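You operate a simulated robot arm through the tools that you are given. There is no shell and no other tool. Be economical: measure what you need, move in short steps, check, and stop when the job is done.

Carry out the task below with a simulated robot arm. There is one attempt and no reset: what you move stays moved.

TASK
Take the wide yellow cap and put it on top of the yellow riser.

Only the result counts: the job must be done as asked and must still hold three seconds after the hand-in. Knocking over, shifting, dropping, spilling or breaking anything else fails it. Lids that push on must go on centred and level and be pressed home; caps that screw on are set level and turned clockwise until they are tight.

THE ROBOT
A 6-joint arm with a two-finger parallel gripper, fixed in place. Base frame: the origin is at the foot of the arm, x ahead of it, y to its left, z up; the work surface is at about z = 0. Lengths are in m, angles in degrees, forces in N, time in s.
With the tool pointing down near the work surface it reaches from about 0.18 to 0.46 m from the base axis. Its first joint turns from -70.0 to 70.0 degrees. Payload 1.9 kg.
Tool frame: the origin (TCP) lies between the finger pads and is the grasp point; the fingertips stand 0.023 m ahead of it; z points along the fingers, y is the line along which they close. Largest opening 0.094 m; finger width 0.038, thickness 0.01; the body of the gripper, 0.054 by 0.096 m, starts 0.039 m behind the TCP.
Orientation is that of the tool frame in the base frame, as a unit quaternion [w, x, y, z]. With the fingers straight down and closing along the base's y, the tool's x points along the base's -x, its y along +y and its z along -z.

THE INTERFACE
- The arm moves only by the tool jog_arm. Its argument "series" is a list of rows, each an object (a shift or turn left out is 0, a gripper value left out holds the last) with "offset": the shift along the base's x, y, z in units of 50 mm (1.0 is 50 mm), a list of three; "spin": the turn about the base's z in units of 6 degrees (1.0 is 6 degrees). In form: [{"offset": [x, y, z], "spin": spin}, ...]. A call has 1 to 12 rows; each row shifts and turns the commanded pose from where the row before left it. "grip" is the closure, from 0 (fully open) to 1 (shut), set as the call begins (left out, the last holds). A call with a number of a shift or a turn outside -1 to 1 is refused whole. A row lasts 0.2 s, in which the tool goes at most 0.05 m and 8.6 degrees; a call with a longer step from one row to the next is refused whole, and so is a gripper value outside its range. Where a pose cannot be reached the arm comes as near as it can. A force on the tool above 40 N (or 10 N above the force at the start of the call, whichever is more), or a blocked arm, ends the call early, and 0.2 s more pass. The fingers move at their own pace (about 0.108 m/s each) and stop on an object; they squeeze with about 43 N. The grip force told is the motor's: it shows also when the fingers shut on nothing. Time passes only in rows, and 0.2 s behind the last, so rows that do not move let the fingers close. It gives the time, the measured TCP pose, the force on the tool (base axes), the opening and the grip force at its end, in the units of the frame above (readings bear some noise), and new pictures: "show" is both (left out), scene, wrist or none.
- Cameras (640 x 400 px; columns grow to the right, rows downward): "scene" is fixed at [0.0303, 0.2939, 0.4394]; the picture's right is [-0.94, -0.34, 0.00], its down [-0.15, 0.41, -0.90] and it looks along [0.30, -0.85, -0.44] (base axes); focal length 252 px, centre (320, 200). "wrist" rides on the gripper at [-0.039, 0, -0.044] in the tool frame; the picture's right is [0.00, -1.00, 0.00], its down [0.97, 0.00, -0.24] and it looks along [0.24, 0.00, 0.97] (tool axes); focal length 218 px, centre (320, 200).
- probe_pixels(camera, pixels): for up to 12 pixels [column, row] of the newest picture of that camera ("zoom" is the newest enlarged one), the place [x, y, z] in the base frame of the surface seen there, good to about 0.003 m. No time passes.
- zoom(camera, box): a new picture of the part [left, top, right, bottom] of that camera's present view, enlarged. No time passes.
- sign_off(): hands the job in; it is judged then, once.

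Go step by step. Measure first, check grasps and placings, and put right what went wrong. The budget is 60 turns and 120 pictures, counting those below and the enlarged ones. Unless the task says otherwise, let go and move clear before handing in, and close with one line.

The tools are called after "Emit:" as a command line: name --argument value ..., lists and objects as JSON in quotes. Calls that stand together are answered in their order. jog_arm: Moves the arm, as the interface text tells. Its arguments: {"type":"object","properties":{"series":{"type":"array","items":{"type":"object","properties":{"offset":{"type":"array","items":{"type":"number"}},"spin":{"type":"number"}}}},"grip":{"type":"number"},"show":{"type":"string","enum":["both","scene","wrist","none"]}},"required":["series"]} The other tools are called the same way: probe_pixels (camera, pixels) gives the place of the surface under pixels of a picture; zoom (camera, box) takes an enlarged picture of a part of a camera's view; sign_off () hands the job in.

At the start:

```text
clock: 0.0
position: [0.3192, -0.0333, 0.3204]
tool_rot: [-0.001, 0.0, 1.0, 0.001]
wrist_force: [0.1, 0.3, 0.4]
opening: 0.094
gripper_force: 0.0
```

scene: 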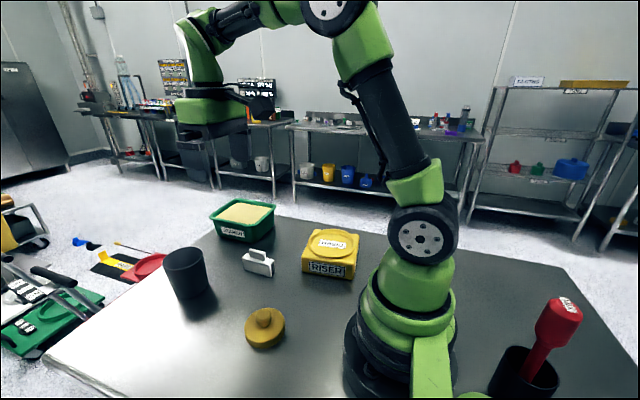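
wrist: 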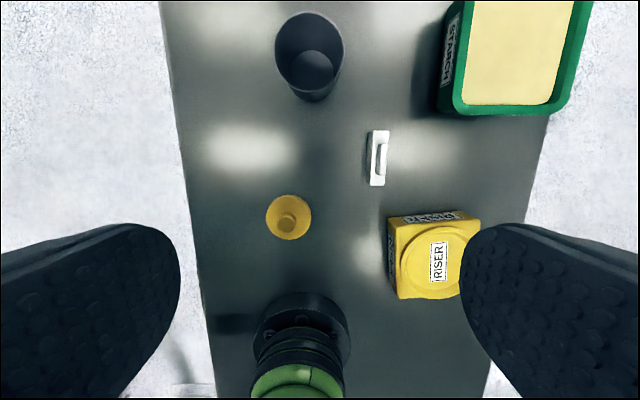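

The wrist picture shows the yellow cap with its knob at about (288,217) and the riser at about (435,255). I'll probe both before moving.

Emit:
probe_pixels --camera "scene" --pixels '[[265, 316], [265, 328], [250, 335], [283, 335], [265, 345], [332, 244], [310, 240], [355, 240], [332, 232], [332, 256], [258, 262], [305, 248]]'

Emit:
probe_pixels --camera "wrist" --pixels '[[288, 217], [287, 229], [270, 217], [307, 217], [288, 200], [288, 236], [438, 262], [402, 260], [395, 290], [430, 290], [250, 217], [378, 158]]'

Emit:
zoom --camera "scene" --box '[220, 210, 380, 360]'

```text
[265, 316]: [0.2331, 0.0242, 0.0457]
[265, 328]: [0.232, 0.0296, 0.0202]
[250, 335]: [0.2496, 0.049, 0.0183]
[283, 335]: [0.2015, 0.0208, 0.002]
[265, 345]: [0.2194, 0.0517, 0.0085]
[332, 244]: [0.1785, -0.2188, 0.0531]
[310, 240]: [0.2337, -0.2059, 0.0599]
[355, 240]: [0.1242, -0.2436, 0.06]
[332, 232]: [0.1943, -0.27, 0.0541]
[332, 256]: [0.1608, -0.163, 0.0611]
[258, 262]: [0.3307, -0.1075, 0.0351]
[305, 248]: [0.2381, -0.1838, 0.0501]
```

```text
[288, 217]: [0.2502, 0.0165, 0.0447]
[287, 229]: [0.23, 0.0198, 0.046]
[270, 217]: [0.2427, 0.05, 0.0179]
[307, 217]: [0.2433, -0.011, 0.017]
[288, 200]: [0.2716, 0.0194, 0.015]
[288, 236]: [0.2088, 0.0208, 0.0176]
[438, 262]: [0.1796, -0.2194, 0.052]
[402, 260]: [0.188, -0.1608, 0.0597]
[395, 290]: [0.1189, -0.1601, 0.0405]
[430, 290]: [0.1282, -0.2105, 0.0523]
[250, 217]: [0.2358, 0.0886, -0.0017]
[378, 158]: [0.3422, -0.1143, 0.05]
```

```text
2.67 times, centred on (300, 285) of scene
```

zoom: 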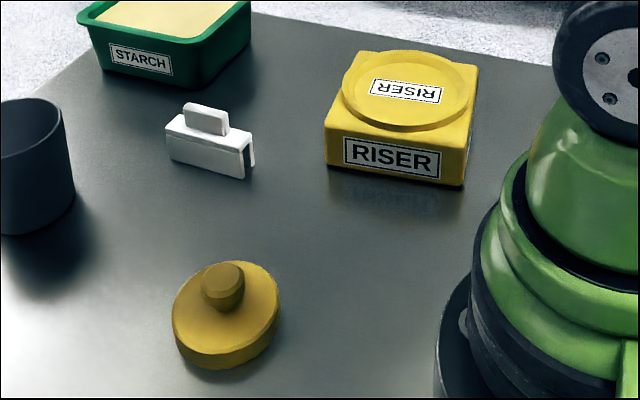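

The cap's disc is centred near (0.241, 0.020) with its top at z≈0.018, and its knob rises to 0.046. The riser is near (0.18, -0.215). I'll move above the cap and look closer.

Emit:
jog_arm --series '[{"offset": [-0.313, 0.211, -0.8]}, {"offset": [-0.313, 0.211, -0.8]}, {"offset": [-0.313, 0.211, -0.8]}, {"offset": [-0.313, 0.211, -0.8]}, {"offset": [-0.313, 0.211, -0.8]}, {}]' --grip 0

```text
clock: 1.4
position: [0.2397, 0.0189, 0.118]
tool_rot: [-0.001, 0.001, 1.0, 0.0]
wrist_force: [0.0, 0.1, 0.6]
opening: 0.094
gripper_force: 0.1
```

scene: 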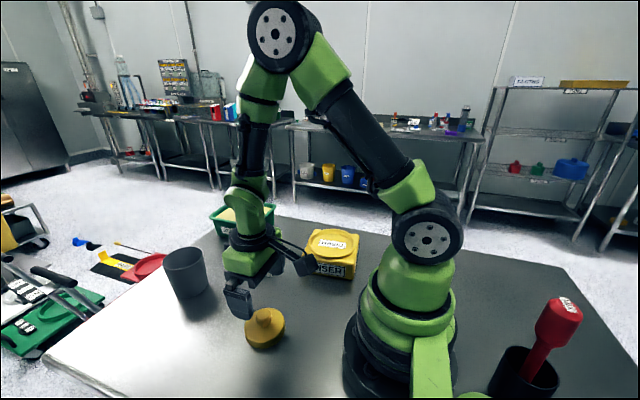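
wrist: 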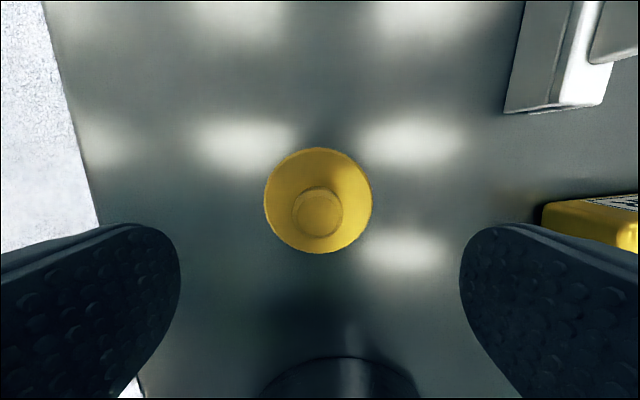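

The knob appears at (318,212), nearly centred between the fingers. I'll probe it for an exact position.

Emit:
probe_pixels --camera "wrist" --pixels '[[318, 213], [297, 213], [339, 213], [318, 192], [318, 232], [268, 200], [368, 200], [318, 152], [318, 249]]'

Emit:
zoom --camera "scene" --box '[220, 290, 310, 360]'

```text
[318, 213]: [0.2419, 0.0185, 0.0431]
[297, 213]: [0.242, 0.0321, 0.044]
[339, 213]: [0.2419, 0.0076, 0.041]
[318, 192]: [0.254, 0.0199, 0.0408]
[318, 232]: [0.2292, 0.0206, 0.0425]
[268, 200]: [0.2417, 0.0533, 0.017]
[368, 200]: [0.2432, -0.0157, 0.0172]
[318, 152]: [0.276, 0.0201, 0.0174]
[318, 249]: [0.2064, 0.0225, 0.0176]
```

```text
5.71 times, centred on (265, 325) of scene
```

zoom: 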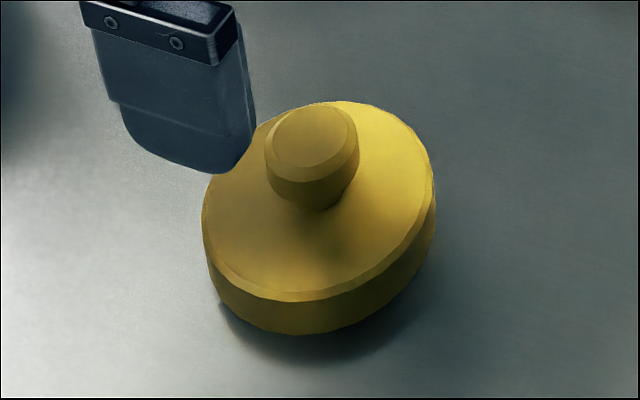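

The knob is centred at about (0.242, 0.0195), roughly 25 mm wide and flared at the top. I'll go down to TCP z≈0.043, which leaves the fingertips just above the disc.

Emit:
jog_arm --series '[{"offset": [0.04, 0.01, -0.5]}, {"offset": [0, 0, -0.5]}, {"offset": [0, 0, -0.3]}, {"offset": [0, 0, -0.18]}, {}]' --grip 0.4

```text
clock: 2.6
position: [0.2434, 0.02, 0.0441]
tool_rot: [0.0, -0.001, 1.0, -0.001]
wrist_force: [-0.1, 0.5, 0.9]
opening: 0.0564
gripper_force: 0.0
```

scene: 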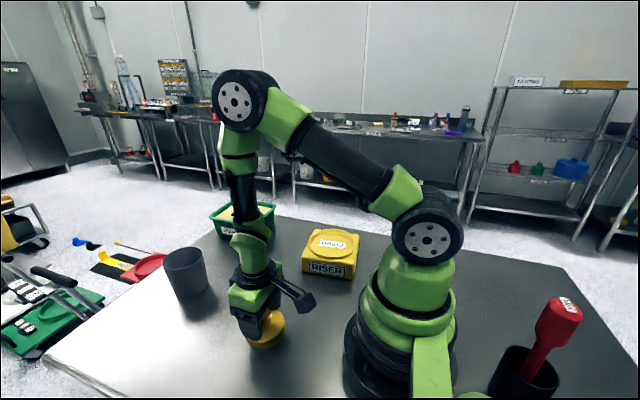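
wrist: 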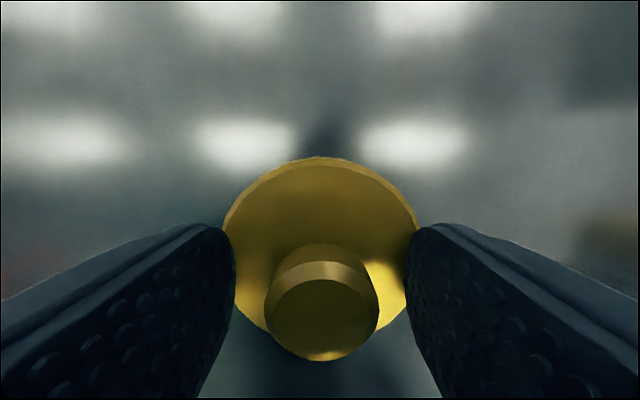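

The knob at (321,310) sits centred between the pads. I'll close on it and lift a little.

Emit:
jog_arm --series '[{}, {}, {}, {}]' --grip 1 --show "none"

Emit:
jog_arm --series '[{"offset": [0, 0, 0.2]}, {"offset": [0, 0, 0.4]}, {"offset": [0, 0, 0.7]}, {"offset": [0, 0, 0.7]}, {}]'

```text
clock: 3.6
position: [0.2431, 0.0203, 0.0438]
tool_rot: [0.0, 0.0, 1.0, -0.001]
wrist_force: [-0.1, -0.3, -0.2]
opening: 0.0274
gripper_force: 43.2
```

```text
clock: 4.8
position: [0.2436, 0.021, 0.1462]
tool_rot: [0.001, 0.001, 1.0, 0.0]
wrist_force: [-0.1, 1.1, -0.5]
opening: 0.0275
gripper_force: 43.3
```

scene: 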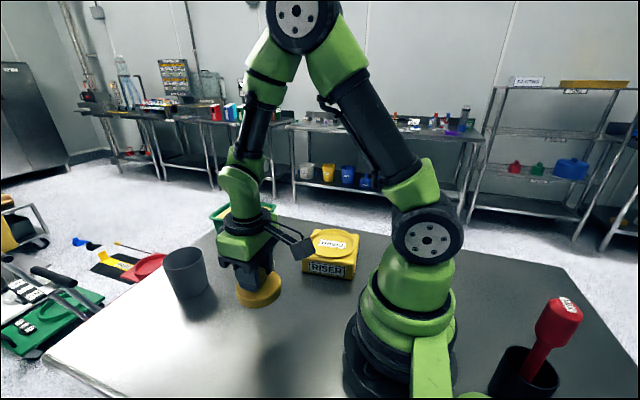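
wrist: 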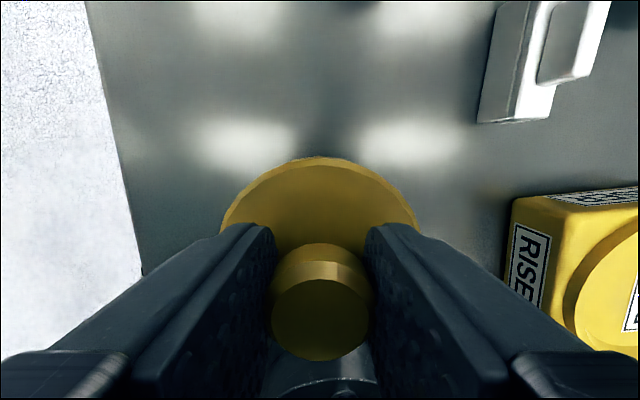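

The cap is held level, with opening 0.0275 and force 43 N. Next I'll zoom in on the riser to find its rim and centre.

Emit:
zoom --camera "scene" --box '[292, 218, 372, 288]'

```text
5.71 times, centred on (332, 253) of scene
```

zoom: 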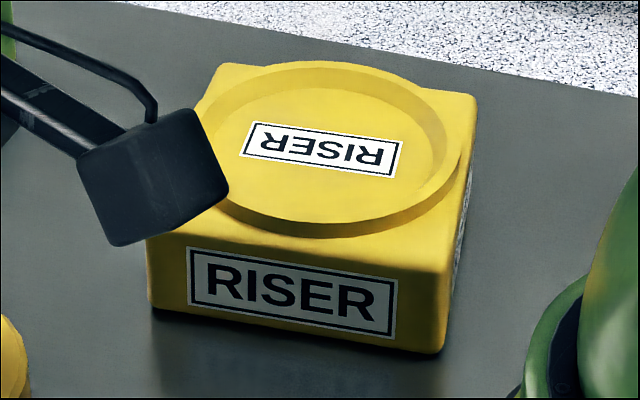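

The riser has a raised ring rim around a recessed floor. I'll probe the rim and floor edges.

Emit:
probe_pixels --camera "zoom" --pixels '[[455, 160], [445, 150], [330, 66], [335, 85], [310, 228], [312, 212], [250, 80], [420, 90], [380, 220], [250, 210], [320, 150], [320, 120]]'

Emit:
probe_pixels --camera "zoom" --pixels '[[215, 67], [473, 97], [440, 258], [155, 240], [320, 100], [310, 222], [440, 170], [455, 135], [225, 100], [235, 95], [430, 140], [460, 145]]'

```text
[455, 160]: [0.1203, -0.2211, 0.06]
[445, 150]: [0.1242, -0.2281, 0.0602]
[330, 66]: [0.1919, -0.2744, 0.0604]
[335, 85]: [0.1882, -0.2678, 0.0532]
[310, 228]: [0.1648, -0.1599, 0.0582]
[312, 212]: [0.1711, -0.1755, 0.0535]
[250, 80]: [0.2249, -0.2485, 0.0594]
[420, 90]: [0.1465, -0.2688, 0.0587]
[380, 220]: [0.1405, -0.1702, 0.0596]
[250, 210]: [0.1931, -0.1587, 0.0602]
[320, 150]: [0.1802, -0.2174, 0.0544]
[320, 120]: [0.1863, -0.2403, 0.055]
```

```text
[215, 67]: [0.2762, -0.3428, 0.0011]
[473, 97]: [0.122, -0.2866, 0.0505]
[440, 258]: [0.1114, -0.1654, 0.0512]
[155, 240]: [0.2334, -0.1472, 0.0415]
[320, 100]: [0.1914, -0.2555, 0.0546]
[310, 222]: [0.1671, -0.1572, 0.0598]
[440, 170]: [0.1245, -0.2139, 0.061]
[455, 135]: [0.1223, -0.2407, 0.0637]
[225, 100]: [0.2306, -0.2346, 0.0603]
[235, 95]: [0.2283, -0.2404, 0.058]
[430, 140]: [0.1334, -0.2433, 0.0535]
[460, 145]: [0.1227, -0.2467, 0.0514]
```

The rim points fit a circle of radius about 0.058 centred at (0.177, -0.216), with the floor at z≈0.053. The cap's radius of about 0.035 fits easily. I'll carry the cap over at the present height.

Emit:
jog_arm --series '[{"offset": [-0.1, -0.36, 0.1]}, {"offset": [-0.2, -0.7, 0]}, {"offset": [-0.24, -0.86, 0]}, {"offset": [-0.24, -0.86, 0]}, {"offset": [-0.24, -0.86, 0]}, {"offset": [-0.2, -0.7, 0]}, {"offset": [-0.11, -0.4, 0]}, {}, {}]'

```text
clock: 6.8
position: [0.1768, -0.2163, 0.1519]
tool_rot: [0.0, -0.002, 1.0, 0.0]
wrist_force: [-0.3, 0.8, -0.1]
opening: 0.0274
gripper_force: 43.7
```

scene: 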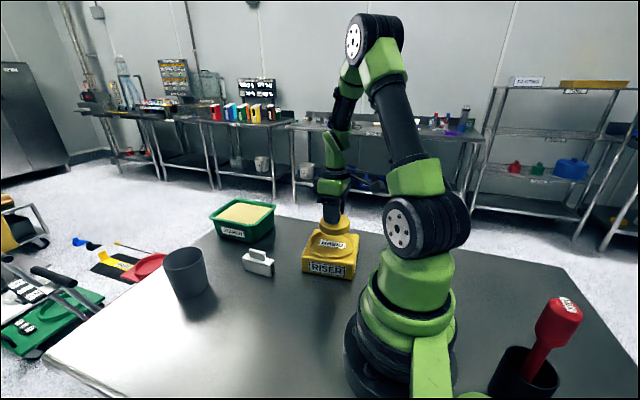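
wrist: 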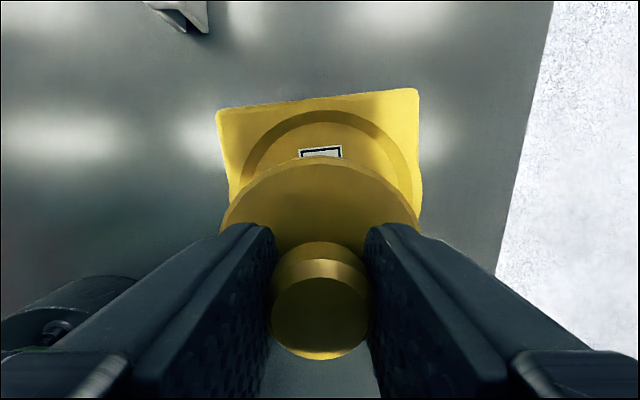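

The cap is over the riser and still level. In the wrist view the rim spans columns about 243 to 412, so I'll check the centring.

Emit:
probe_pixels --camera "wrist" --pixels '[[252, 160], [408, 160], [327, 112], [272, 130], [385, 130], [412, 185], [244, 175], [325, 138], [220, 110], [416, 92], [228, 195], [421, 200]]'

```text
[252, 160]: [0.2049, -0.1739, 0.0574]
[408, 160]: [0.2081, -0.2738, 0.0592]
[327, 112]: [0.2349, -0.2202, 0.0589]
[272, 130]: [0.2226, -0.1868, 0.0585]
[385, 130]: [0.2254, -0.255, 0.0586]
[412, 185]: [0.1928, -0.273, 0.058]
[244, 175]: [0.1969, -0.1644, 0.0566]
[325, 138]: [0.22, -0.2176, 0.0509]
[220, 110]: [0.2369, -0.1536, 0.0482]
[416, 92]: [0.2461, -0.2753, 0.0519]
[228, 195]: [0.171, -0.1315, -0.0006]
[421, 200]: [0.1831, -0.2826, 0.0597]
```

The rim centre comes out at about (0.179, -0.219), so I'll shift by 2 mm and come down to just above the floor.

Emit:
jog_arm --series '[{"offset": [0.04, -0.05, -0.3]}, {"offset": [0, 0, -0.4]}, {"offset": [0, 0, -0.22]}, {"offset": [0, 0, -0.1]}, {}]' --show "none"

Emit:
jog_arm --series '[{"offset": [0, 0, -0.02]}, {"offset": [0, 0, -0.02]}, {"offset": [0, 0, -0.02]}, {}]'

```text
clock: 8.0
position: [0.1789, -0.2182, 0.1]
tool_rot: [-0.001, 0.001, 1.0, 0.0]
wrist_force: [-0.2, 0.3, 0.2]
opening: 0.0273
gripper_force: 43.5
```

```text
clock: 9.0
position: [0.1787, -0.2184, 0.0969]
tool_rot: [-0.001, 0.0, 1.0, 0.0]
wrist_force: [0.5, 0.2, -0.4]
opening: 0.0273
gripper_force: 43.7
```

scene: 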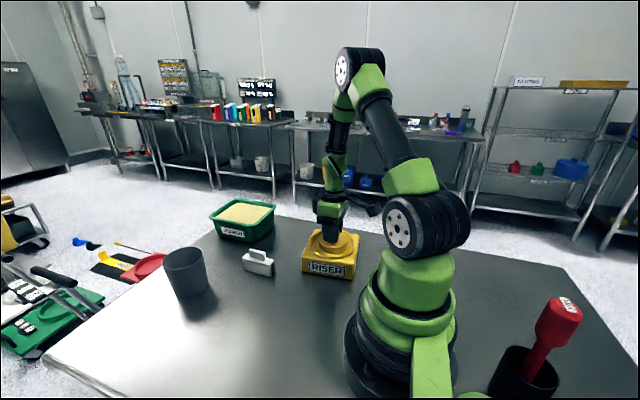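
wrist: 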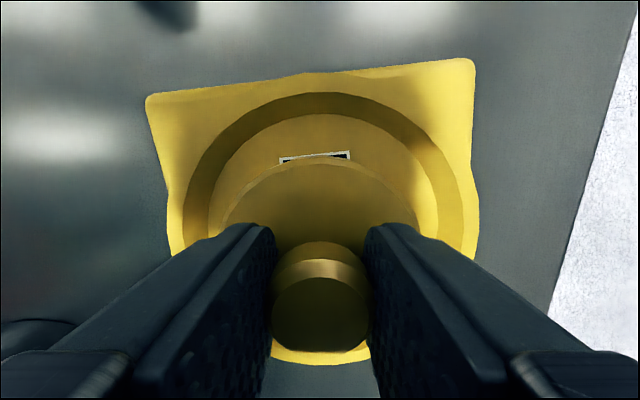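

The wrist view shows the cap centred in the rim, and no contact force yet. I'll keep lowering in 0.5 mm steps, watching the force.

Emit:
jog_arm --series '[{"offset": [0, 0, -0.01]}, {"offset": [0, 0, -0.01]}, {"offset": [0, 0, -0.01]}, {}]' --show "none"

```text
clock: 10.0
position: [0.1798, -0.2196, 0.0964]
tool_rot: [0.001, -0.001, 1.0, -0.002]
wrist_force: [-4.2, 3.5, 33.1]
opening: 0.0275
gripper_force: 42.7
```

The force rose to 33 N at z≈0.096, so the cap is resting on the riser floor. I'll ease off slightly to relieve it and then open.

Emit:
jog_arm --series '[{"offset": [0, 0, 0.015]}, {}]' --show "none"

```text
clock: 10.6
position: [0.1781, -0.2199, 0.0955]
tool_rot: [0.0, 0.0, 1.0, -0.001]
wrist_force: [3.3, -1.0, 11.1]
opening: 0.0268
gripper_force: 42.4
```

The residual force is 11 N, which is light. I'll open partly, with the fingertips above the rim.

Emit:
jog_arm --series '[{"offset": [0, 0, 0.005]}, {}, {}]' --grip 0.4 --show "wrist"

```text
clock: 11.4
position: [0.1796, -0.2196, 0.0962]
tool_rot: [-0.001, 0.0, 1.0, 0.0]
wrist_force: [0.3, 0.3, 0.6]
opening: 0.0564
gripper_force: 0.0
```

wrist: 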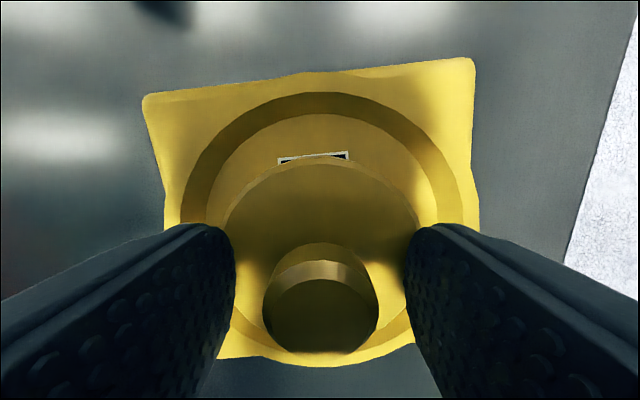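

The fingers are clear of the knob and the cap sits centred. I'll rise straight up.

Emit:
jog_arm --series '[{"offset": [0, 0, 0.3]}, {"offset": [0, 0, 0.7]}, {"offset": [0, 0, 0.9]}, {"offset": [0.3, 0, 0.7]}, {}, {}]'

Emit:
zoom --camera "scene" --box '[292, 218, 372, 288]'

```text
clock: 12.8
position: [0.1941, -0.2172, 0.2261]
tool_rot: [0.0, -0.001, 1.0, 0.0]
wrist_force: [0.8, -0.7, 0.8]
opening: 0.0562
gripper_force: 0.1
```

scene: 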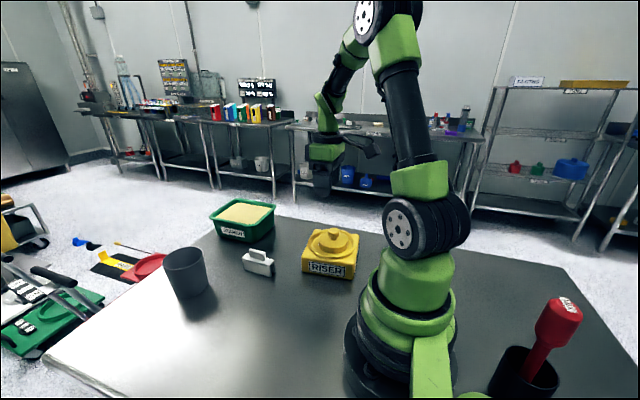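
wrist: 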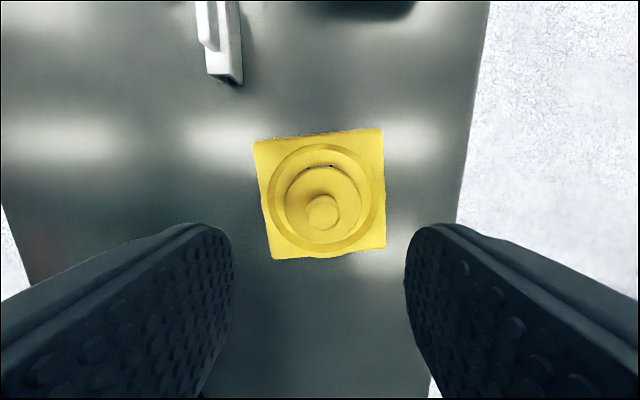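

```text
5.71 times, centred on (332, 253) of scene
```

zoom: 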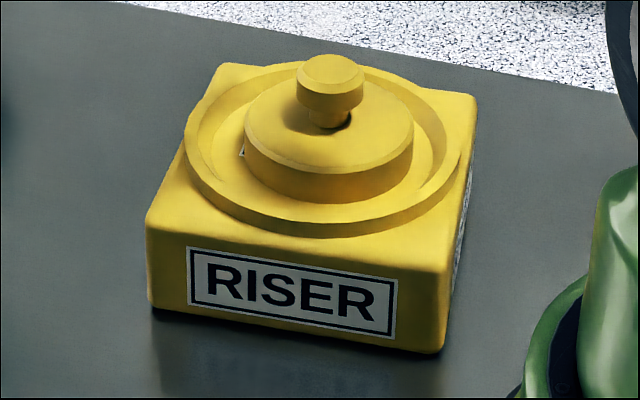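

The zoomed view shows the cap flat inside the riser's rim, the riser unmoved and the gripper clear. I'll hand in.

Emit:
sign_off

```text
The job is handed in.
```

The wide yellow cap is on top of the yellow riser, level and inside its rim; the gripper was clear and nothing else was moved when I handed in.
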